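You operate a simulated robot arm through the tools that you are given. There is no shell and no other tool. Be economical: measure what you need, move in short steps, check, and stop when the job is done.

The job below is to be done with a simulated robot arm. You get a single attempt, and the scene is never put back.

JOB
Slide the blue rag along the green table until it stands next to the felt block.

Only the result counts: the job must be done as asked and must still hold three seconds after the hand-in. Knocking over, shifting, dropping, spilling or breaking anything else fails it.

ROBOT AND FRAMES
A 6-joint arm with a two-finger parallel gripper, fixed in place. Base frame: the origin is at the foot of the arm, x ahead of it, y to its left, z up; the work surface is at about z = 0. Readings come in mm, rad, newtons and seconds.
With the tool pointing down near the work surface it reaches from about 160 to 420 mm from the base axis. Its first joint turns from -1.152 to 1.152 rad. Payload 1.57 kg.
Tool frame: the origin (TCP) lies between the finger pads and is the grasp point; the fingertips stand 30 mm ahead of it; z points along the fingers, y is the line along which they close. The gripper opens to 80 mm. The fingers are 17 mm wide and 12 mm thick; the gripper's body (40 by 82 mm) begins 80 mm behind the TCP.
Orientation is that of the tool frame in the base frame, as a unit quaternion [x, y, z, w]. With the fingers straight down and closing along the base's y, the tool's x points along the base's -x, its y along +y and its z along -z.

CONTROLS
- The arm moves only by the tool jog_arm. Its argument "motion" is a list of rows, each a list of 2 entries, a list of its own where there are three numbers: the shift along the base's x, y, z in mm, then the turn, a rotation vector about the base's x, y, z in rad. In form: [[[dx, dy, dz], [rx, ry, rz]], ...]. A call has 1 to 12 rows; each row is the pose to reach, as a shift and turn from the pose commanded when the call began. "gripper" is the finger opening in mm, from 0 to 80, set as the call begins (left out, the last holds). Each row takes 0.2 s and may step no farther than 50 mm and 0.15 rad from the row before; otherwise, or with a gripper value out of range, the whole call is refused. A pose out of reach is approached as far as the arm can. The call stops where the force on the tool passes 40 N (or 10 N more than at its start, if that is more) or the arm is blocked; 0.2 s more then pass. The fingers move at their own pace (about 153 mm/s each) and stop on an object; they squeeze with about 28 N. The grip force told is the motor's: it shows also when the fingers shut on nothing. Time passes only in rows, and 0.2 s behind the last, so rows that repeat a pose let the fingers close. The reply holds the time, the measured pose of the TCP, the force on the tool along the base axes, the opening and the grip force, in the units named above and with some noise, and new pictures: "views" is both (left out), scene, wrist or none.
- Cameras (640 x 400 px; columns grow to the right, rows downward): "scene" is fixed at [52.6, -330.4, 446.8]; the picture's right is [0.83, -0.56, 0.00], its down [-0.32, -0.47, -0.83] and it looks along [0.46, 0.68, -0.56] (base axes); focal length 294 px, centre (320, 200). "wrist" rides on the gripper at [72, -7, -122] in the tool frame; the picture's right is [0.09, 1.00, 0.00], its down [-0.84, 0.08, -0.54] and it looks along [-0.54, 0.05, 0.84] (tool axes); focal length 238 px, centre (320, 200). There is no depth. A picture from a camera that has moved, and an enlarged one, comes with that camera's place and axes in the base frame and with its lens. The place of the scene camera against the robot may be out by one fixed shift of up to 25 mm in any direction.
- enlarge(camera, box): a new picture of the part [left, top, right, bottom] of that camera's present view, enlarged. The clock stands still meanwhile.
- job_done(): hands the job in; it is judged then, once.

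Go step by step. Nothing tells you positions but the pictures and the camera data: compare them with the known pose of the tool, close in by small moves and look again before you grip or let go. The budget is 90 turns and 170 pictures, counting those below and the enlarged ones. Unless the task says otherwise, let go and move clear before handing in, and close with one line.

The tools are called after "Emit:" by a JSON object that holds its "name" and its "arguments". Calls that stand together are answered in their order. jog_arm: Moves the arm, as the interface text tells. Its arguments: {"type":"object","properties":{"motion":{"type":"array"},"gripper":{"type":"number"},"views":{"type":"string","enum":["both","scene","wrist","none"]}},"required":["motion"]} The other tools are called the same way: enlarge (camera, box) takes an enlarged picture of a part of a camera's view; job_done () hands the job in.

At the start:

```text
time: 0.0
tool_pos: [207.5, 96.5, 269.2]
tool_rot: [0.0, 1.0, 0.0, 0.001]
wrist_force: [0.2, 0.1, 0.0]
finger_gap: 80.3
grip_force: 0.0
```

scene: 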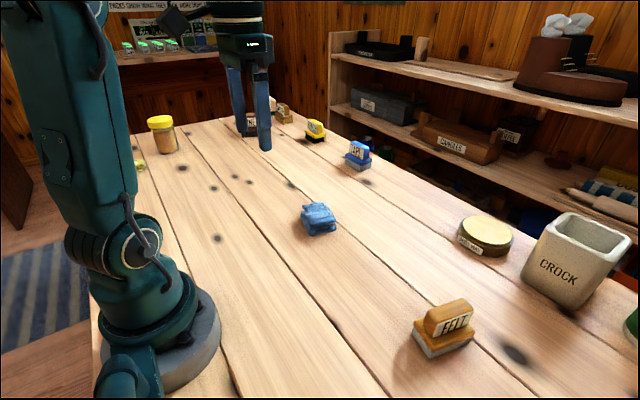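
wrist: 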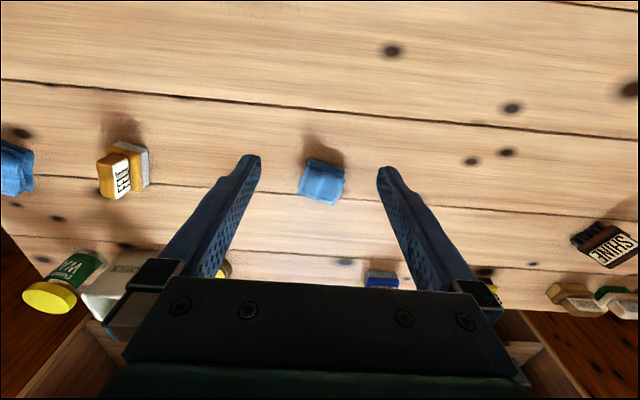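

The table looks like plain wood. I can see a blue rag near (340,112) and the FELT block near (342,-237), and there's a second blue thing at the left edge of the wrist view. I'll zoom in before moving.

Emit:
{"name": "enlarge", "arguments": {"camera": "scene", "box": [270, 170, 530, 370]}}

Emit:
{"name": "enlarge", "arguments": {"camera": "wrist", "box": [0, 100, 240, 320]}}

Emit:
{"name": "enlarge", "arguments": {"camera": "wrist", "box": [240, 110, 400, 240]}}

Emit:
{"name": "enlarge", "arguments": {"camera": "scene", "box": [100, 0, 400, 190]}}

```text
2.00 times, centred on (400, 270) of scene
camera zoom: at [52.6, -330.4, 446.8], right [0.83, -0.56, 0.0], down [-0.32, -0.47, -0.83], along [0.46, 0.68, -0.56], focal length 589 px, centre (160, 60)
```

zoom: 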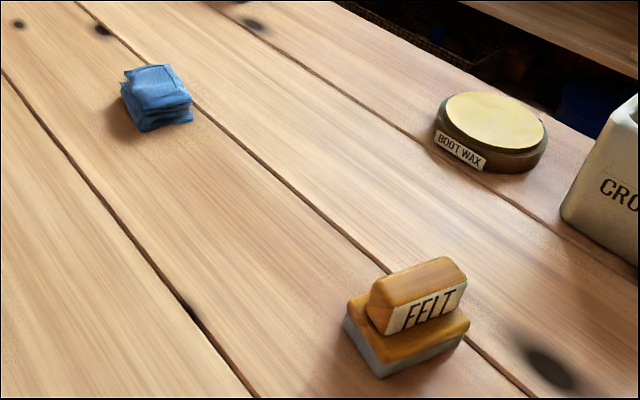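

```text
1.82 times, centred on (120, 210) of wrist
camera zoom: at [135.8, 89.5, 391.3], right [-0.09, 1.0, 0.0], down [0.84, 0.08, 0.54], along [0.54, 0.05, -0.84], focal length 433 px, centre (684, 182)
```

zoom: 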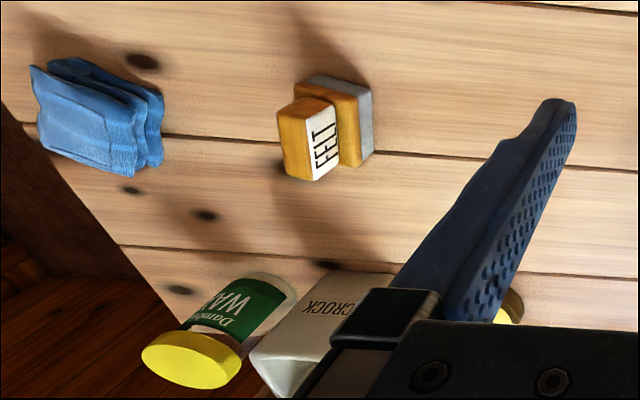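

```text
3.08 times, centred on (320, 175) of wrist
camera zoom: at [135.8, 89.5, 391.3], right [-0.09, 1.0, 0.0], down [0.84, 0.08, 0.54], along [0.54, 0.05, -0.84], focal length 733 px, centre (320, 277)
```

zoom: 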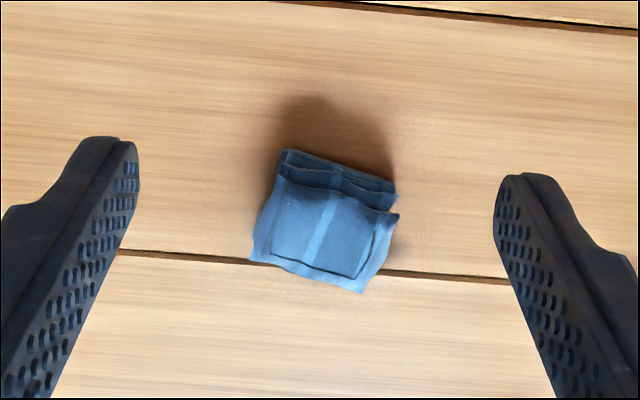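

```text
2.11 times, centred on (250, 95) of scene
camera zoom: at [52.6, -330.4, 446.8], right [0.83, -0.56, 0.0], down [-0.32, -0.47, -0.83], along [0.46, 0.68, -0.56], focal length 620 px, centre (467, 421)
```

zoom: 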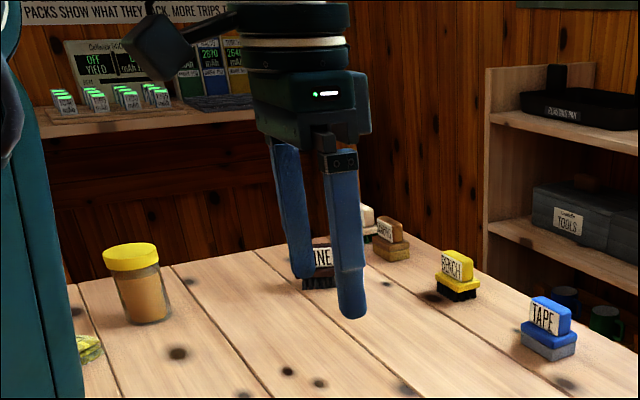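

There is one table, plain wood rather than green. The FELT block is about 350 mm to the -y side of the reachable rag, and the other blue rag lies out of reach beyond it. I'll move above the near rag with the fingers turned to close along x, so its leading side stays free, then look again.

Emit:
{"name": "jog_arm", "arguments": {"motion": [[[11, 1, -6], [0, 0, -0.15]], [[22, 2, -12], [0, 0, -0.3]], [[33, 4, -18], [0, 0, -0.45]], [[44, 5, -24], [0, 0, -0.6]], [[55, 6, -30], [0, 0, -0.75]], [[66, 7, -36], [0, 0, -0.9]], [[77, 9, -42], [0, 0, -1.05]], [[88, 10, -48], [0, 0, -1.2]], [[99, 11, -54], [0, 0, -1.35]], [[110, 13, -60], [0, 0, -1.5]], [[120, 14, -65], [0, 0, -1.65]], [[130, 15, -70], [0, 0, -1.75]]], "gripper": 80}}

```text
time: 2.6
tool_pos: [338.3, 110.9, 197.8]
tool_rot: [0.769, 0.64, 0.0, 0.0]
wrist_force: [0.4, 0.3, 0.4]
finger_gap: 79.8
grip_force: 0.1
camera wrist: at [344.7, 182.7, 320.2], right [1.0, -0.09, 0.0], down [-0.08, -0.84, 0.54], along [-0.05, -0.54, -0.84], focal length 238 px, centre (320, 200)
```

scene: 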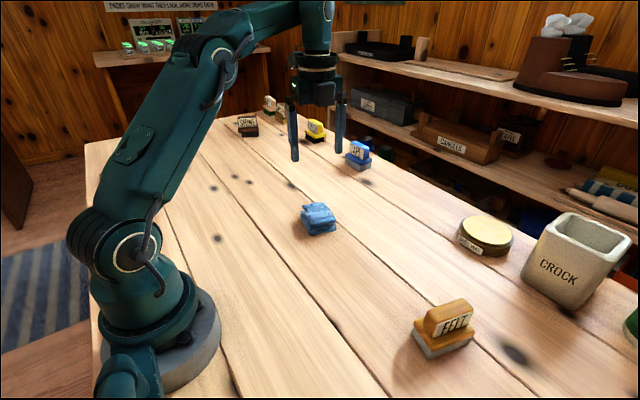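
wrist: 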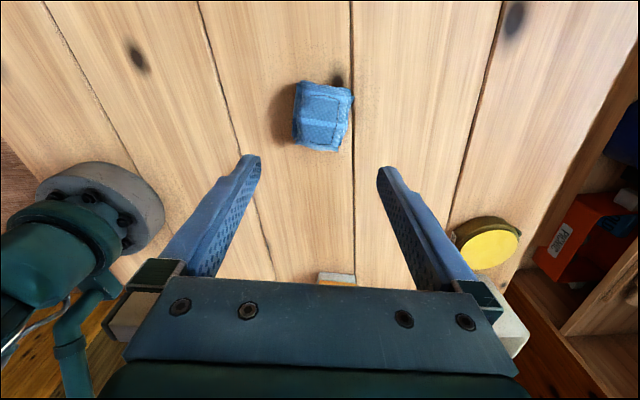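

The rag is close to right below the tool at about (341,113). I'll zoom in to get its edges and yaw.

Emit:
{"name": "enlarge", "arguments": {"camera": "wrist", "box": [256, 66, 384, 166]}}

```text
4.00 times, centred on (320, 116) of wrist
camera zoom: at [344.7, 182.7, 320.2], right [1.0, -0.09, 0.0], down [-0.08, -0.84, 0.54], along [-0.05, -0.54, -0.84], focal length 953 px, centre (320, 536)
```

zoom: 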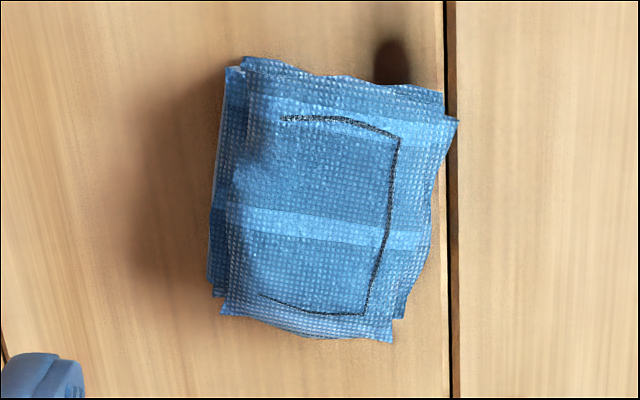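

The rag measures about 57 x 68 mm, centred near (340.5,111) and turned roughly -15°. I'll align to it, come down partway and check.

Emit:
{"name": "jog_arm", "arguments": {"motion": [[[2, 0, -35], [0, 0, -0.09]], [[2, 0, -70], [0, 0, -0.09]], [[2, 0, -110], [0, 0, -0.09]]]}}

```text
time: 3.4
tool_pos: [340.7, 110.4, 87.8]
tool_rot: [0.796, 0.606, -0.001, -0.001]
wrist_force: [0.1, 0.5, -0.6]
finger_gap: 80.0
grip_force: 0.1
camera wrist: at [352.4, 181.7, 210.5], right [0.98, -0.18, 0.0], down [-0.15, -0.83, 0.54], along [-0.1, -0.53, -0.84], focal length 238 px, centre (320, 200)
```

scene: 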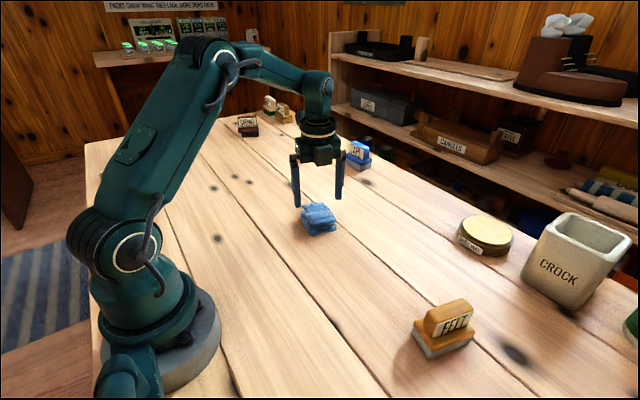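
wrist: 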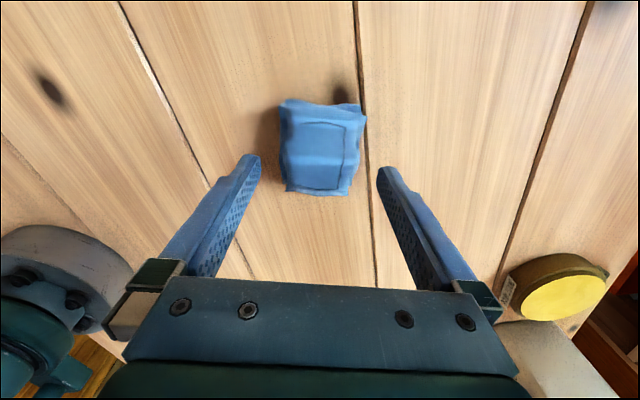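

The rag sits centred between the fingers. I'll come down so the tips are about 7 mm above the table.

Emit:
{"name": "jog_arm", "arguments": {"motion": [[[0, 1, -20], [0, 0, 0]], [[0, 2, -40], [0, 0, 0]], [[0, 2, -51], [0, 0, 0]]]}}

```text
time: 4.2
tool_pos: [339.7, 114.4, 39.0]
tool_rot: [0.796, 0.605, 0.0, 0.0]
wrist_force: [0.0, -0.9, -0.1]
finger_gap: 80.1
grip_force: 0.0
camera wrist: at [352.0, 184.6, 160.4], right [0.98, -0.18, 0.0], down [-0.15, -0.83, 0.54], along [-0.1, -0.53, -0.84], focal length 238 px, centre (320, 200)
```

scene: 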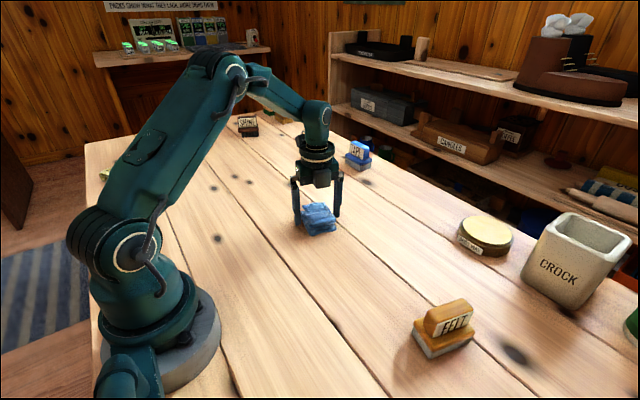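
wrist: 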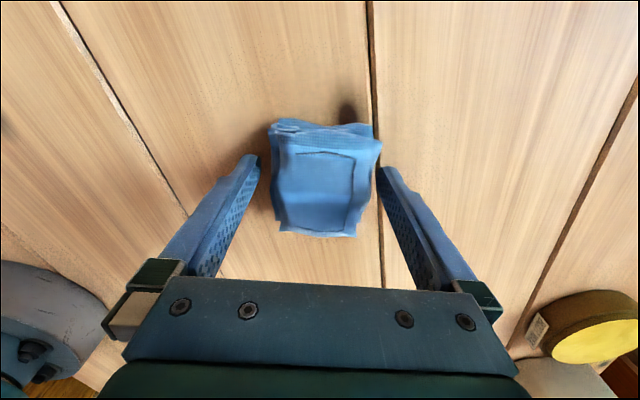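

The fingers straddle the rag cleanly. Now I'll close on it.

Emit:
{"name": "jog_arm", "arguments": {"motion": [[[0, 0, 0], [0, 0, 0]], [[0, 0, 0], [0, 0, 0]]], "gripper": 0}}

```text
time: 4.8
tool_pos: [339.1, 114.1, 38.3]
tool_rot: [0.795, 0.606, 0.0, 0.0]
wrist_force: [0.3, -0.2, 0.5]
finger_gap: 60.0
grip_force: 27.9
camera wrist: at [352.0, 184.6, 160.5], right [0.98, -0.18, 0.0], down [-0.15, -0.83, 0.54], along [-0.1, -0.53, -0.84], focal length 238 px, centre (320, 200)
```

scene: 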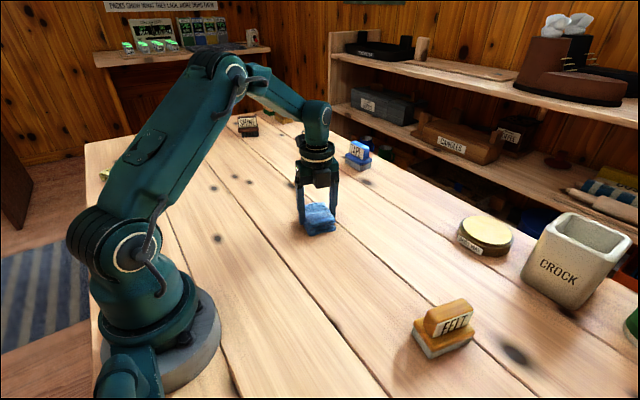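
wrist: 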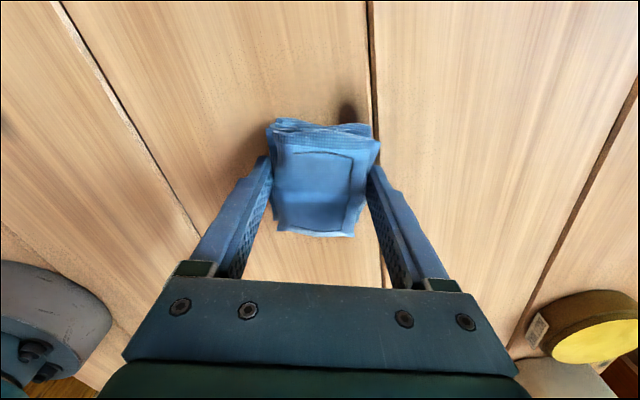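

I have it at 60 mm opening. I'll slide it along the table toward -y, straightening the yaw on the way and stopping well short of the felt block.

Emit:
{"name": "jog_arm", "arguments": {"motion": [[[0, -14, 0], [0, 0, 0.03]], [[0, -28, -1], [0, 0, 0.06]], [[0, -42, -1], [0, 0, 0.09]], [[0, -56, -1], [0, 0, 0.12]], [[0, -70, -1], [0, 0, 0.15]], [[0, -84, -1], [0, 0, 0.18]], [[0, -98, -1], [0, 0, 0.21]], [[0, -112, -1], [0, 0, 0.24]], [[0, -126, -1], [0, 0, 0.27]], [[0, -140, -1], [0, 0, 0.27]], [[0, -154, -1], [0, 0, 0.27]], [[0, -168, -1], [0, 0, 0.27]]]}}

```text
time: 7.4
tool_pos: [338.9, -56.6, 37.4]
tool_rot: [0.707, 0.708, -0.002, -0.002]
wrist_force: [0.8, 0.9, 2.7]
finger_gap: 60.0
grip_force: 27.9
camera wrist: at [332.1, 16.0, 159.4], right [1.0, 0.09, 0.0], down [0.08, -0.84, 0.54], along [0.05, -0.54, -0.84], focal length 238 px, centre (320, 200)
```

scene: 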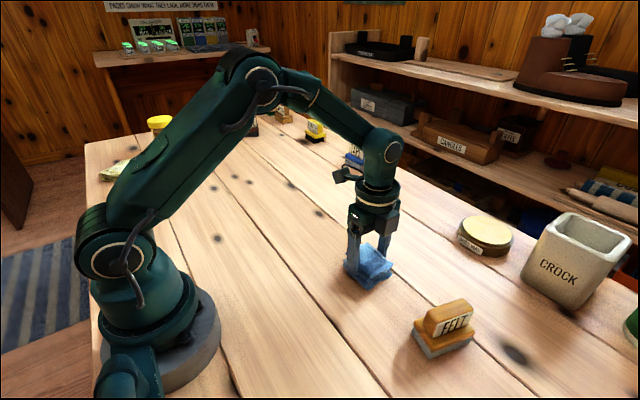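
wrist: 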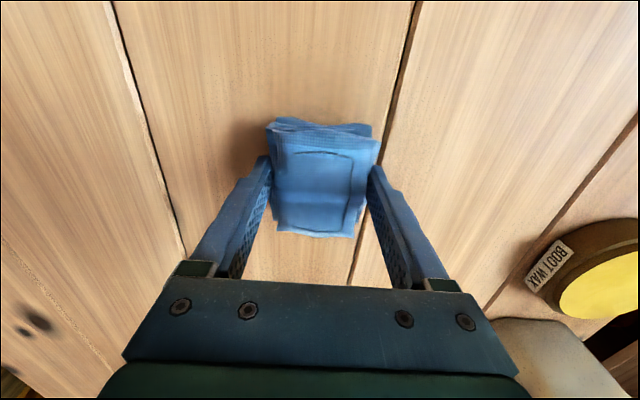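

The slide went cleanly. I'll zoom on the rag and felt block to measure the remaining gap.

Emit:
{"name": "enlarge", "arguments": {"camera": "scene", "box": [320, 230, 496, 370]}}

```text
2.86 times, centred on (408, 300) of scene
camera zoom: at [52.5, -330.4, 446.8], right [0.83, -0.56, 0.0], down [-0.32, -0.47, -0.83], along [0.46, 0.68, -0.56], focal length 842 px, centre (69, -86)
```

zoom: 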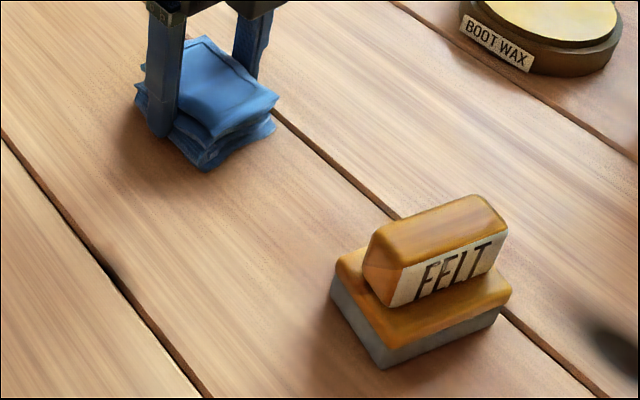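

In the scene frame, the felt block is about 80x43 mm at yaw -0.24 and its centre is about 170 mm beyond the rag. I'll turn the rag parallel to it and approach until the gap is roughly 30 mm, then measure again.

Emit:
{"name": "jog_arm", "arguments": {"motion": [[[3, -11, 0], [0, 0, -0.03]], [[5, -22, 0], [0, 0, -0.06]], [[8, -33, 0], [0, 0, -0.09]], [[10, -44, 0], [0, 0, -0.12]], [[13, -55, 0], [0, 0, -0.15]], [[15, -66, 0], [0, 0, -0.18]], [[18, -77, 0], [0, 0, -0.21]], [[20, -88, 0], [0, 0, -0.24]]], "views": "none"}}

Emit:
{"name": "enlarge", "arguments": {"camera": "scene", "box": [344, 250, 504, 370]}}

```text
time: 9.2
tool_pos: [360.7, -141.5, 37.0]
tool_rot: [0.787, 0.618, 0.0, 0.0]
wrist_force: [0.1, 1.5, 2.9]
finger_gap: 59.8
grip_force: 27.9
```

```text
3.33 times, centred on (424, 310) of scene
camera zoom: at [52.6, -330.4, 446.8], right [0.83, -0.56, 0.0], down [-0.32, -0.47, -0.83], along [0.46, 0.68, -0.56], focal length 982 px, centre (-27, -167)
```

zoom: 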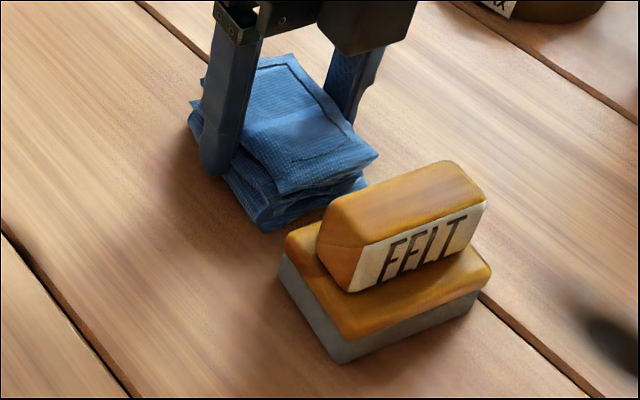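

The faces are parallel with a gap of about 27 mm. I'll advance 18 mm along the face normal in small steps.

Emit:
{"name": "jog_arm", "arguments": {"motion": [[[-1, -4, 0], [0, 0, 0]], [[-2, -8, 0], [0, 0, 0]], [[-3, -13, 0], [0, 0, 0]], [[-4, -17.5, 0], [0, 0, 0]]], "views": "wrist"}}

Emit:
{"name": "enlarge", "arguments": {"camera": "scene", "box": [376, 270, 496, 370]}}

```text
time: 10.2
tool_pos: [356.0, -160.6, 38.8]
tool_rot: [0.787, 0.617, 0.0, 0.0]
wrist_force: [0.4, 1.2, 1.1]
finger_gap: 59.8
grip_force: 28.2
camera wrist: at [366.1, -89.3, 159.6], right [0.99, -0.15, 0.0], down [-0.12, -0.83, 0.54], along [-0.08, -0.54, -0.84], focal length 238 px, centre (320, 200)
```

wrist: 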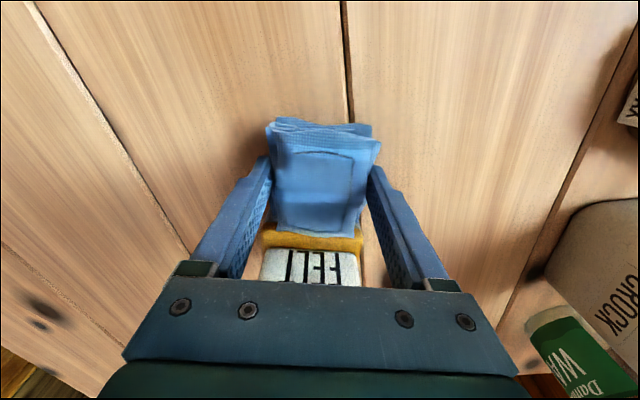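

```text
4.00 times, centred on (436, 320) of scene
camera zoom: at [52.6, -330.4, 446.8], right [0.83, -0.56, 0.0], down [-0.32, -0.47, -0.83], along [0.46, 0.68, -0.56], focal length 1178 px, centre (-144, -280)
```

zoom: 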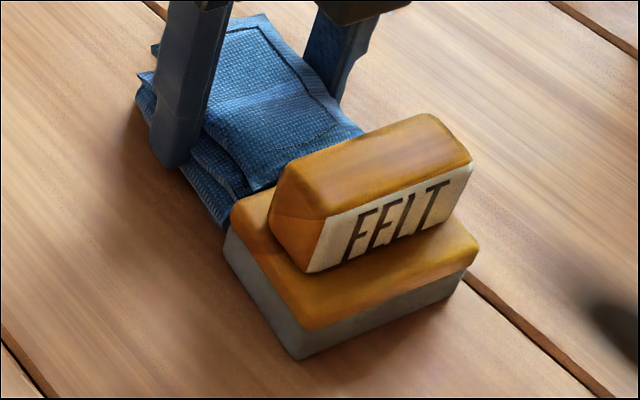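

The felt block hasn't moved, and the gap is now about 10 mm. I'll take one more 4 mm nudge and check it.

Emit:
{"name": "jog_arm", "arguments": {"motion": [[[-0.5, -2, 0], [0, 0, 0]], [[-1, -4, 0], [0, 0, 0]]], "views": "none"}}

Emit:
{"name": "enlarge", "arguments": {"camera": "scene", "box": [390, 295, 454, 345]}}

```text
time: 10.8
tool_pos: [354.1, -164.6, 36.1]
tool_rot: [0.787, 0.617, 0.0, 0.0]
wrist_force: [-0.7, 1.3, -0.5]
finger_gap: 60.0
grip_force: 28.3
```

```text
8.00 times, centred on (422, 320) of scene
camera zoom: at [52.6, -330.4, 446.8], right [0.83, -0.56, 0.0], down [-0.32, -0.47, -0.83], along [0.46, 0.68, -0.56], focal length 2356 px, centre (-496, -760)
```

zoom: 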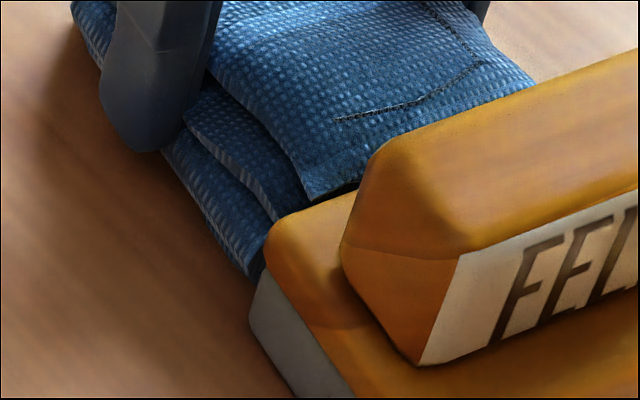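

The rag now stands just short of the felt block, which is undisturbed. I'll open and rise straight up.

Emit:
{"name": "jog_arm", "arguments": {"motion": [[[0, 0, 0], [0, 0, 0]], [[0, 0, 0], [0, 0, 0]], [[0, 0, 15], [0, 0, 0]], [[0, 0, 40], [0, 0, 0]], [[0, 0, 70], [0, 0, 0]], [[0, 10, 100], [0, 0, 0]], [[-20, 40, 130], [0, 0, 0]], [[-40, 80, 150], [0, 0, 0]]], "gripper": 80}}

Emit:
{"name": "enlarge", "arguments": {"camera": "scene", "box": [376, 270, 496, 370]}}

```text
time: 12.6
tool_pos: [315.7, -86.0, 188.0]
tool_rot: [0.786, 0.618, -0.001, -0.001]
wrist_force: [0.3, 1.2, -0.2]
finger_gap: 80.1
grip_force: 0.0
camera wrist: at [325.4, -14.4, 309.5], right [0.99, -0.15, 0.0], down [-0.12, -0.83, 0.54], along [-0.08, -0.54, -0.84], focal length 238 px, centre (320, 200)
```

scene: 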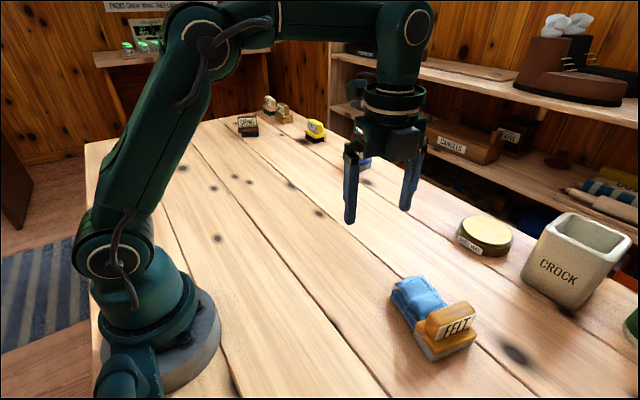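
wrist: 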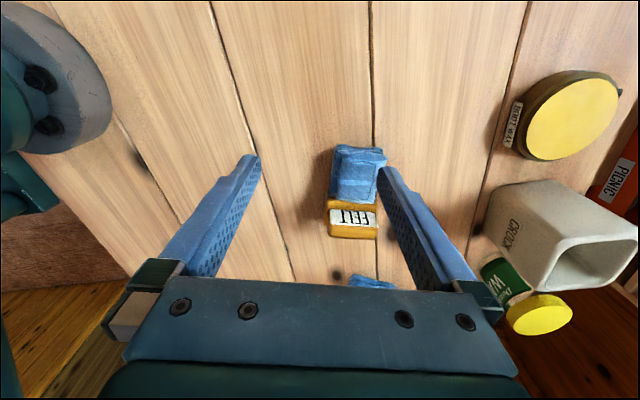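

```text
4.00 times, centred on (436, 320) of scene
camera zoom: at [52.6, -330.4, 446.8], right [0.83, -0.56, 0.0], down [-0.32, -0.47, -0.83], along [0.46, 0.68, -0.56], focal length 1178 px, centre (-144, -280)
```

zoom: 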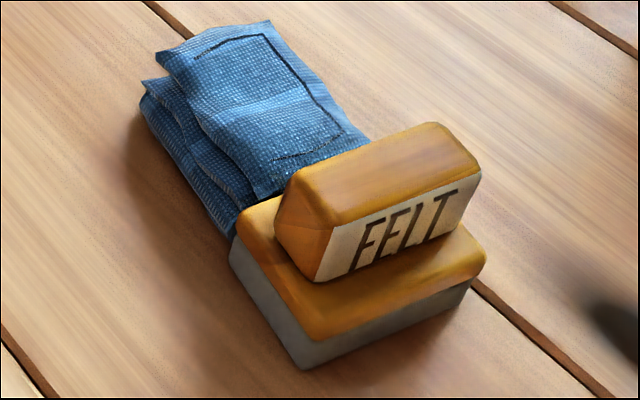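

After release, the felt block looks a few mm further along than before, so the last nudge must have touched it. I'll repeat an earlier view at the same zoom to measure how far it moved.

Emit:
{"name": "enlarge", "arguments": {"camera": "scene", "box": [344, 250, 504, 370]}}

Emit:
{"name": "enlarge", "arguments": {"camera": "scene", "box": [320, 230, 496, 370]}}

Emit:
{"name": "enlarge", "arguments": {"camera": "wrist", "box": [304, 135, 404, 250]}}

```text
3.33 times, centred on (424, 310) of scene
camera zoom: at [52.6, -330.4, 446.8], right [0.83, -0.56, 0.0], down [-0.32, -0.47, -0.83], along [0.46, 0.68, -0.56], focal length 982 px, centre (-27, -167)
```

zoom: 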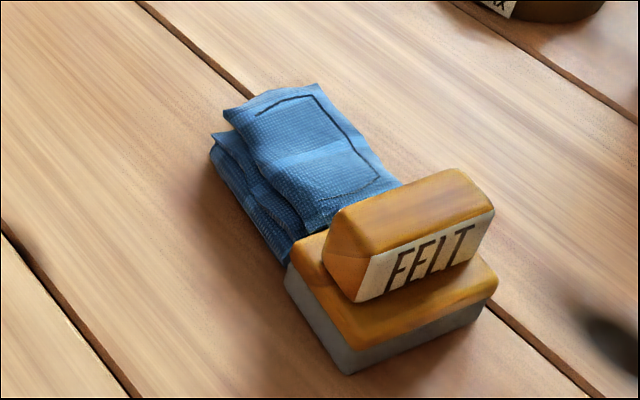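

```text
2.86 times, centred on (408, 300) of scene
camera zoom: at [52.6, -330.4, 446.8], right [0.83, -0.56, 0.0], down [-0.32, -0.47, -0.83], along [0.46, 0.68, -0.56], focal length 842 px, centre (69, -86)
```

zoom: 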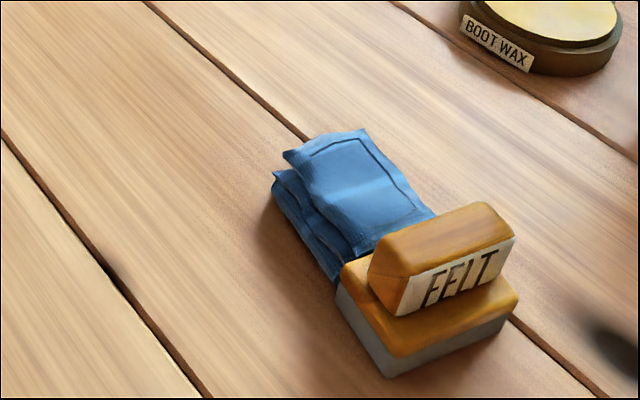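

```text
3.48 times, centred on (354, 192) of wrist
camera zoom: at [325.4, -14.4, 309.5], right [0.99, -0.15, 0.0], down [-0.12, -0.83, 0.54], along [-0.08, -0.54, -0.84], focal length 829 px, centre (202, 226)
```

zoom: 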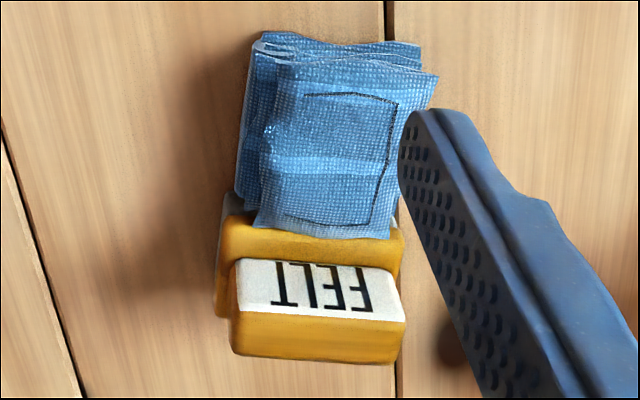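

The felt block moved about 5 mm in -y. I'll put it back by gripping its handle ends and drawing it back the same amount. First I'll hover above to align.

Emit:
{"name": "jog_arm", "arguments": {"motion": [[[6, -37, 0], [0, 0, 0]], [[12, -74, 0], [0, 0, 0]], [[18, -111, 0], [0, 0, 0]], [[23, -148, 0], [0, 0, 0]], [[23, -148, -30], [0, 0, 0]], [[23, -148, -56], [0, 0, 0]]]}}

```text
time: 14.0
tool_pos: [329.1, -226.5, 134.8]
tool_rot: [0.786, 0.618, 0.0, 0.0]
wrist_force: [0.2, 0.5, -0.2]
finger_gap: 80.4
grip_force: 0.0
out of reach, approached as far as the arm can: row 3, 4, 5, 6
camera wrist: at [339.0, -155.8, 256.6], right [0.99, -0.15, 0.0], down [-0.12, -0.83, 0.54], along [-0.08, -0.54, -0.84], focal length 238 px, centre (320, 200)
```

scene: 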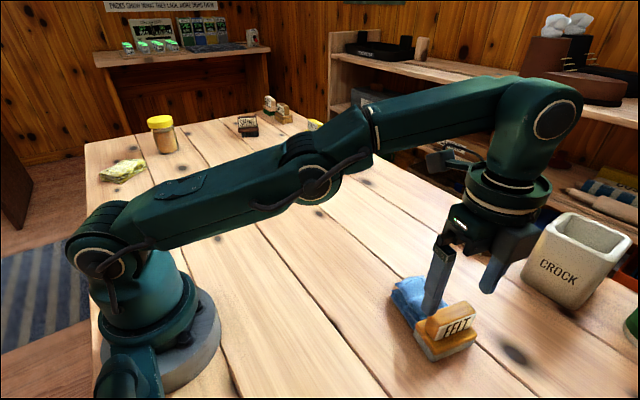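
wrist: 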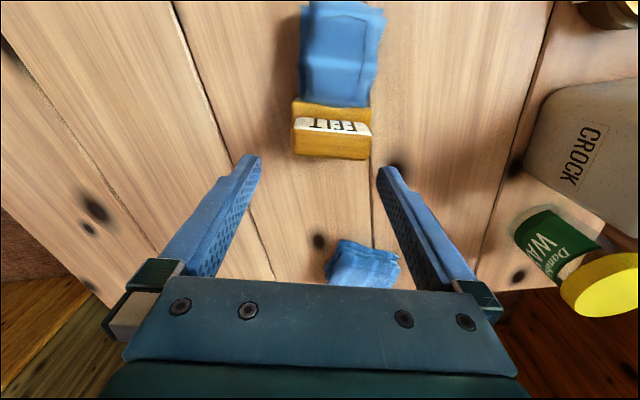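

The felt handle is near (338,-230). The arm is close to its reach limit here, so I'll go lower, where the reach is greater, keeping the tips above the handle.

Emit:
{"name": "jog_arm", "arguments": {"motion": [[[0, 2, -12], [0, 0, 0]], [[0, 3, -24], [0, 0, 0]], [[0, 3, -24], [0, 0, 0]]]}}

```text
time: 14.8
tool_pos: [327.8, -223.1, 112.3]
tool_rot: [0.787, 0.617, 0.0, 0.0]
wrist_force: [0.1, -0.6, -0.5]
finger_gap: 79.9
grip_force: 0.1
camera wrist: at [337.6, -151.9, 233.9], right [0.99, -0.15, 0.0], down [-0.12, -0.83, 0.54], along [-0.08, -0.54, -0.84], focal length 238 px, centre (320, 200)
```

scene: 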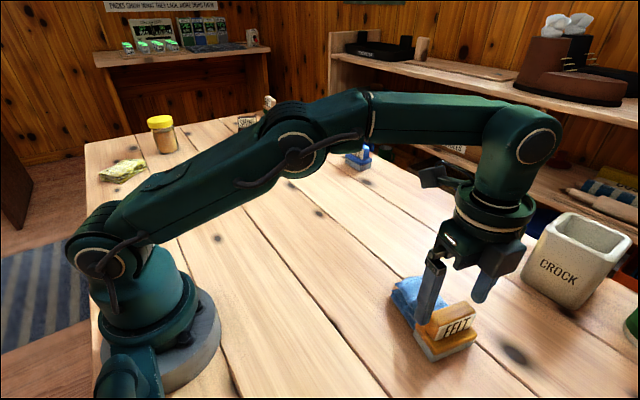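
wrist: 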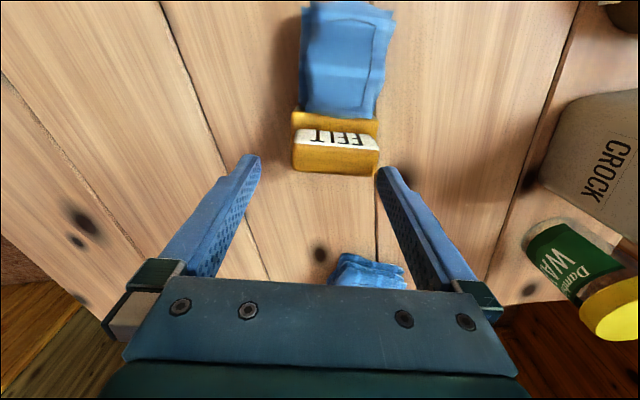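

I need about 12 mm more in x and 6 mm in -y. I'll try that at a slightly lower height, with the tips still above the handle.

Emit:
{"name": "jog_arm", "arguments": {"motion": [[[0, 0, -10], [0, 0, 0]], [[5, -3, -10], [0, 0, 0]], [[12, -6, -10], [0, 0, 0]], [[12, -6, -10], [0, 0, 0]]], "views": "wrist"}}

```text
time: 15.8
tool_pos: [339.0, -227.9, 101.3]
tool_rot: [0.787, 0.617, 0.001, 0.001]
wrist_force: [0.2, 0.0, -0.8]
finger_gap: 80.0
grip_force: 0.0
camera wrist: at [349.4, -157.3, 224.4], right [0.99, -0.15, 0.0], down [-0.12, -0.83, 0.54], along [-0.08, -0.54, -0.84], focal length 238 px, centre (320, 200)
```

wrist: 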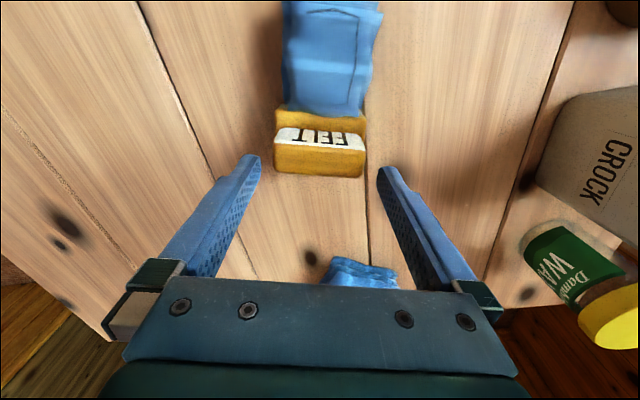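

The handle is centred between the fingers. I'll lower them over its ends in two stages.

Emit:
{"name": "jog_arm", "arguments": {"motion": [[[0, 0, -7], [0, 0, 0]], [[0, 0, -14], [0, 0, 0]], [[0, 0, -20], [0, 0, 0]]]}}

Emit:
{"name": "enlarge", "arguments": {"camera": "scene", "box": [344, 250, 504, 370]}}

```text
time: 16.6
tool_pos: [339.3, -229.8, 83.5]
tool_rot: [0.786, 0.618, 0.0, 0.0]
wrist_force: [-0.7, 0.0, 0.3]
finger_gap: 79.8
grip_force: 0.0
camera wrist: at [350.0, -158.1, 203.9], right [0.99, -0.15, 0.0], down [-0.12, -0.83, 0.54], along [-0.08, -0.54, -0.84], focal length 238 px, centre (320, 200)
```

scene: 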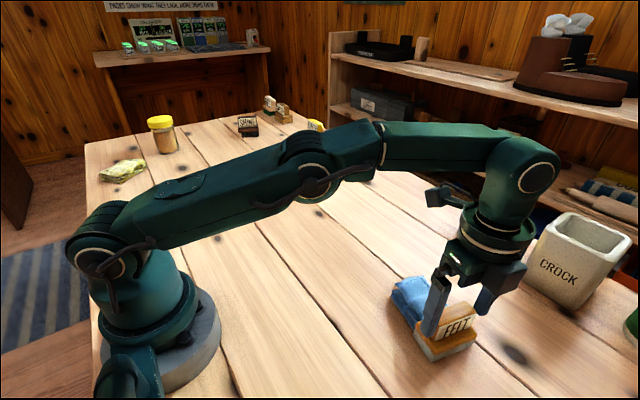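
wrist: 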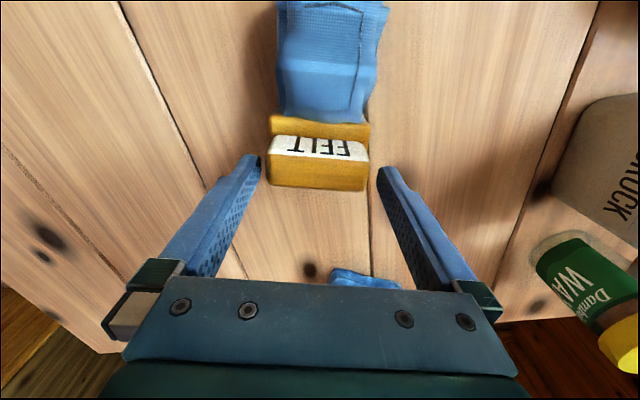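

```text
3.33 times, centred on (424, 310) of scene
camera zoom: at [52.6, -330.4, 446.8], right [0.83, -0.56, 0.0], down [-0.32, -0.47, -0.83], along [0.46, 0.68, -0.56], focal length 982 px, centre (-27, -167)
```

zoom: 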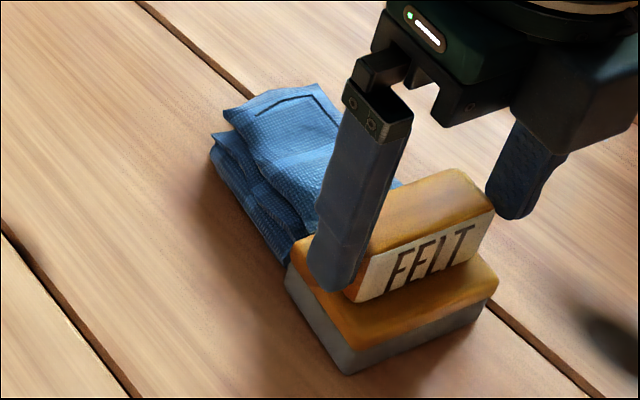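

The fingers straddle the handle ends. I'll go down a bit more to get overlap before gripping.

Emit:
{"name": "jog_arm", "arguments": {"motion": [[[0, 0, -7], [0, 0, 0]], [[0, 0, -13], [0, 0, 0]]], "views": "wrist"}}

Emit:
{"name": "enlarge", "arguments": {"camera": "scene", "box": [344, 250, 504, 370]}}

```text
time: 17.2
tool_pos: [340.0, -229.0, 69.5]
tool_rot: [0.786, 0.618, 0.0, 0.0]
wrist_force: [0.1, -0.1, 0.2]
finger_gap: 79.9
grip_force: 0.0
camera wrist: at [350.6, -158.3, 190.6], right [0.99, -0.15, 0.0], down [-0.12, -0.83, 0.54], along [-0.08, -0.54, -0.84], focal length 238 px, centre (320, 200)
```

wrist: 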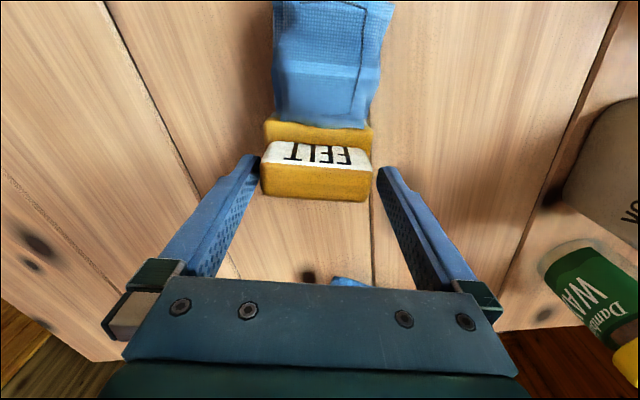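

```text
3.33 times, centred on (424, 310) of scene
camera zoom: at [52.6, -330.4, 446.8], right [0.83, -0.56, 0.0], down [-0.32, -0.47, -0.83], along [0.46, 0.68, -0.56], focal length 982 px, centre (-27, -167)
```

zoom: 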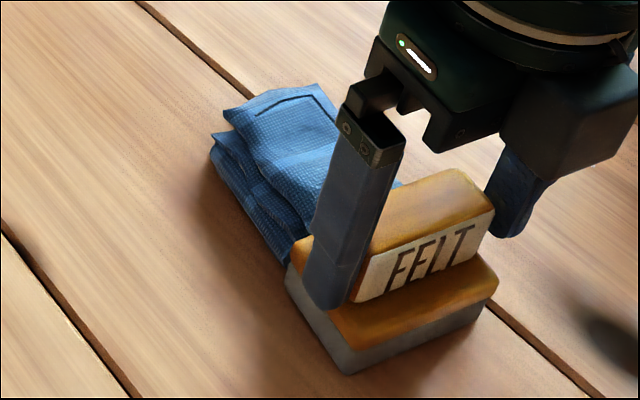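

Alignment is good. Now I'll grip the handle.

Emit:
{"name": "jog_arm", "arguments": {"motion": [[[0, 0, 0], [0, 0, 0]], [[0, 0, 0], [0, 0, 0]]], "gripper": 0, "views": "none"}}

Emit:
{"name": "enlarge", "arguments": {"camera": "scene", "box": [344, 250, 504, 370]}}

```text
time: 17.8
tool_pos: [340.2, -228.8, 68.8]
tool_rot: [0.786, 0.618, 0.001, 0.0]
wrist_force: [0.2, 0.3, 0.1]
finger_gap: 66.4
grip_force: 28.1
```

```text
3.33 times, centred on (424, 310) of scene
camera zoom: at [52.6, -330.4, 446.8], right [0.83, -0.56, 0.0], down [-0.32, -0.47, -0.83], along [0.46, 0.68, -0.56], focal length 982 px, centre (-27, -167)
```

zoom: 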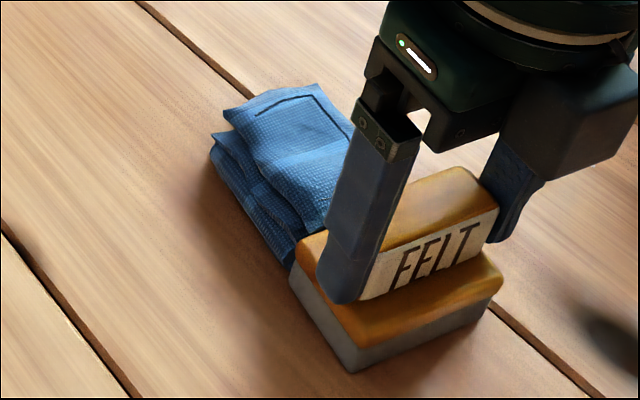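

The grip drew it about 2 mm in +x, so its original spot is now about (-2,+5) mm away. I'll slide it back, which carries the touching rag along with it.

Emit:
{"name": "jog_arm", "arguments": {"motion": [[[-0.7, 1.7, 0], [0, 0, 0]], [[-1.4, 3.4, 0], [0, 0, 0]], [[-2, 5, 0], [0, 0, 0]], [[-2, 5, 0], [0, 0, 0]]], "views": "none"}}

Emit:
{"name": "enlarge", "arguments": {"camera": "scene", "box": [344, 250, 504, 370]}}

```text
time: 18.8
tool_pos: [337.1, -223.5, 68.5]
tool_rot: [0.786, 0.618, -0.001, 0.0]
wrist_force: [0.4, 0.0, -0.6]
finger_gap: 66.3
grip_force: 27.5
```

```text
3.33 times, centred on (424, 310) of scene
camera zoom: at [52.6, -330.4, 446.8], right [0.83, -0.56, 0.0], down [-0.32, -0.47, -0.83], along [0.46, 0.68, -0.56], focal length 982 px, centre (-27, -167)
```

zoom: 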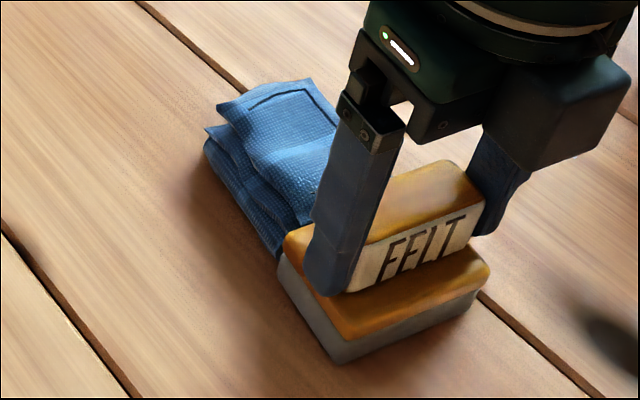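

The felt block matches its original image position to about half a millimetre. The rag was pushed back with it and is still against it. I'll release and rise straight up.

Emit:
{"name": "jog_arm", "arguments": {"motion": [[[0, 0, 0], [0, 0, 0]], [[0, 0, 0], [0, 0, 0]], [[0, 0, 12], [0, 0, 0]], [[0, 0, 25], [0, 0, 0]], [[0, 0, 38], [0, 0, 0]], [[-5, 5, 50], [0, 0, 0]], [[-20, 30, 80], [0, 0, 0]], [[-35, 70, 110], [0, 0, 0]], [[-50, 110, 120], [0, 0, 0]]], "gripper": 80}}

Emit:
{"name": "enlarge", "arguments": {"camera": "scene", "box": [344, 250, 504, 370]}}

```text
refused: row 8 steps farther than a row can; nothing moved
```

```text
3.33 times, centred on (424, 310) of scene
camera zoom: at [52.6, -330.4, 446.8], right [0.83, -0.56, 0.0], down [-0.32, -0.47, -0.83], along [0.46, 0.68, -0.56], focal length 982 px, centre (-27, -167)
```

zoom: 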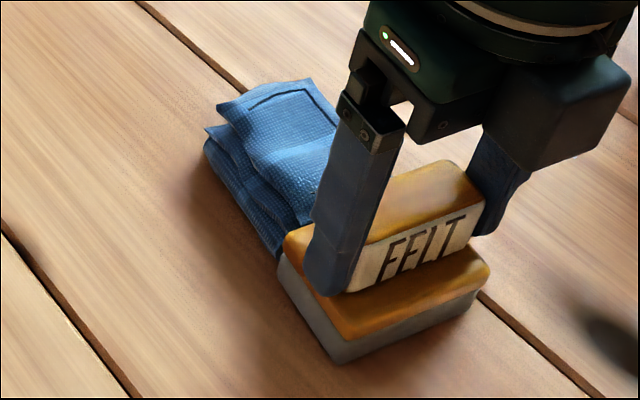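

That call was refused because one step was too long, and nothing moved. I'll repeat the release with shorter steps.

Emit:
{"name": "jog_arm", "arguments": {"motion": [[[0, 0, 0], [0, 0, 0]], [[0, 0, 0], [0, 0, 0]], [[0, 0, 12], [0, 0, 0]], [[0, 0, 25], [0, 0, 0]], [[0, 0, 38], [0, 0, 0]], [[-5, 5, 50], [0, 0, 0]], [[-20, 25, 75], [0, 0, 0]], [[-35, 55, 95], [0, 0, 0]], [[-50, 90, 110], [0, 0, 0]]], "gripper": 80}}

Emit:
{"name": "enlarge", "arguments": {"camera": "scene", "box": [344, 250, 504, 370]}}

```text
time: 20.8
tool_pos: [288.7, -134.5, 179.5]
tool_rot: [0.786, 0.618, 0.001, 0.0]
wrist_force: [1.4, 0.1, -0.5]
finger_gap: 79.8
grip_force: 0.0
camera wrist: at [298.7, -62.8, 301.2], right [0.99, -0.15, 0.0], down [-0.12, -0.83, 0.54], along [-0.08, -0.54, -0.84], focal length 238 px, centre (320, 200)
```

scene: 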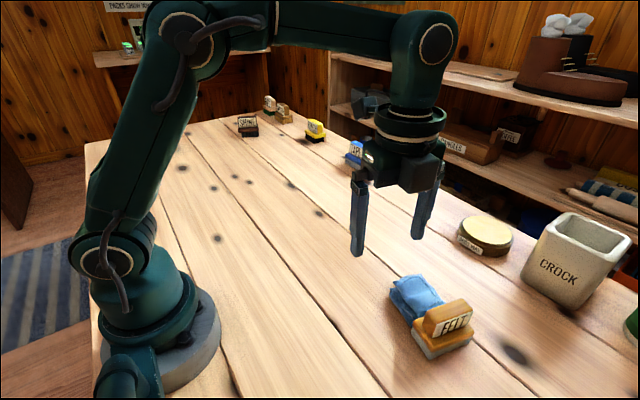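
wrist: 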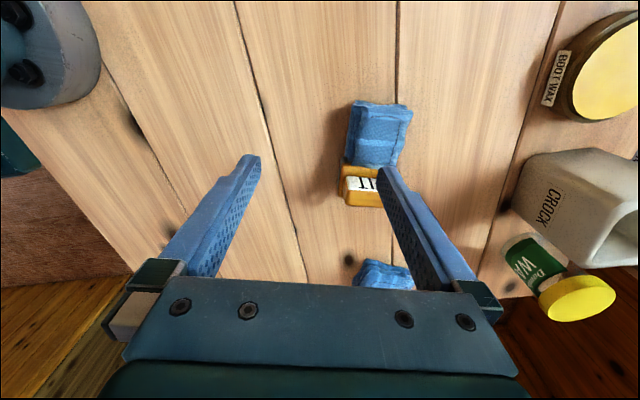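

```text
3.33 times, centred on (424, 310) of scene
camera zoom: at [52.6, -330.4, 446.8], right [0.83, -0.56, 0.0], down [-0.32, -0.47, -0.83], along [0.46, 0.68, -0.56], focal length 982 px, centre (-27, -167)
```

zoom: 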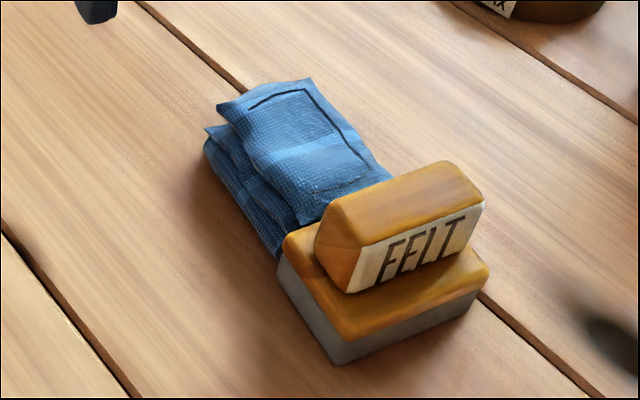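

The felt block is back within about 1 mm of where it started, and the rag stands flat on the table right beside it. The gripper is clear, so I'm handing in.

Emit:
{"name": "job_done", "arguments": {}}

```text
The job is handed in.
```

The blue rag was slid along the table and now stands right next to the felt block. My last nudge pushed the block about 5 mm, so I gripped it and slid it back to within about 1 mm of where it started. The table is plain wood rather than green, and I moved the only blue rag within reach.
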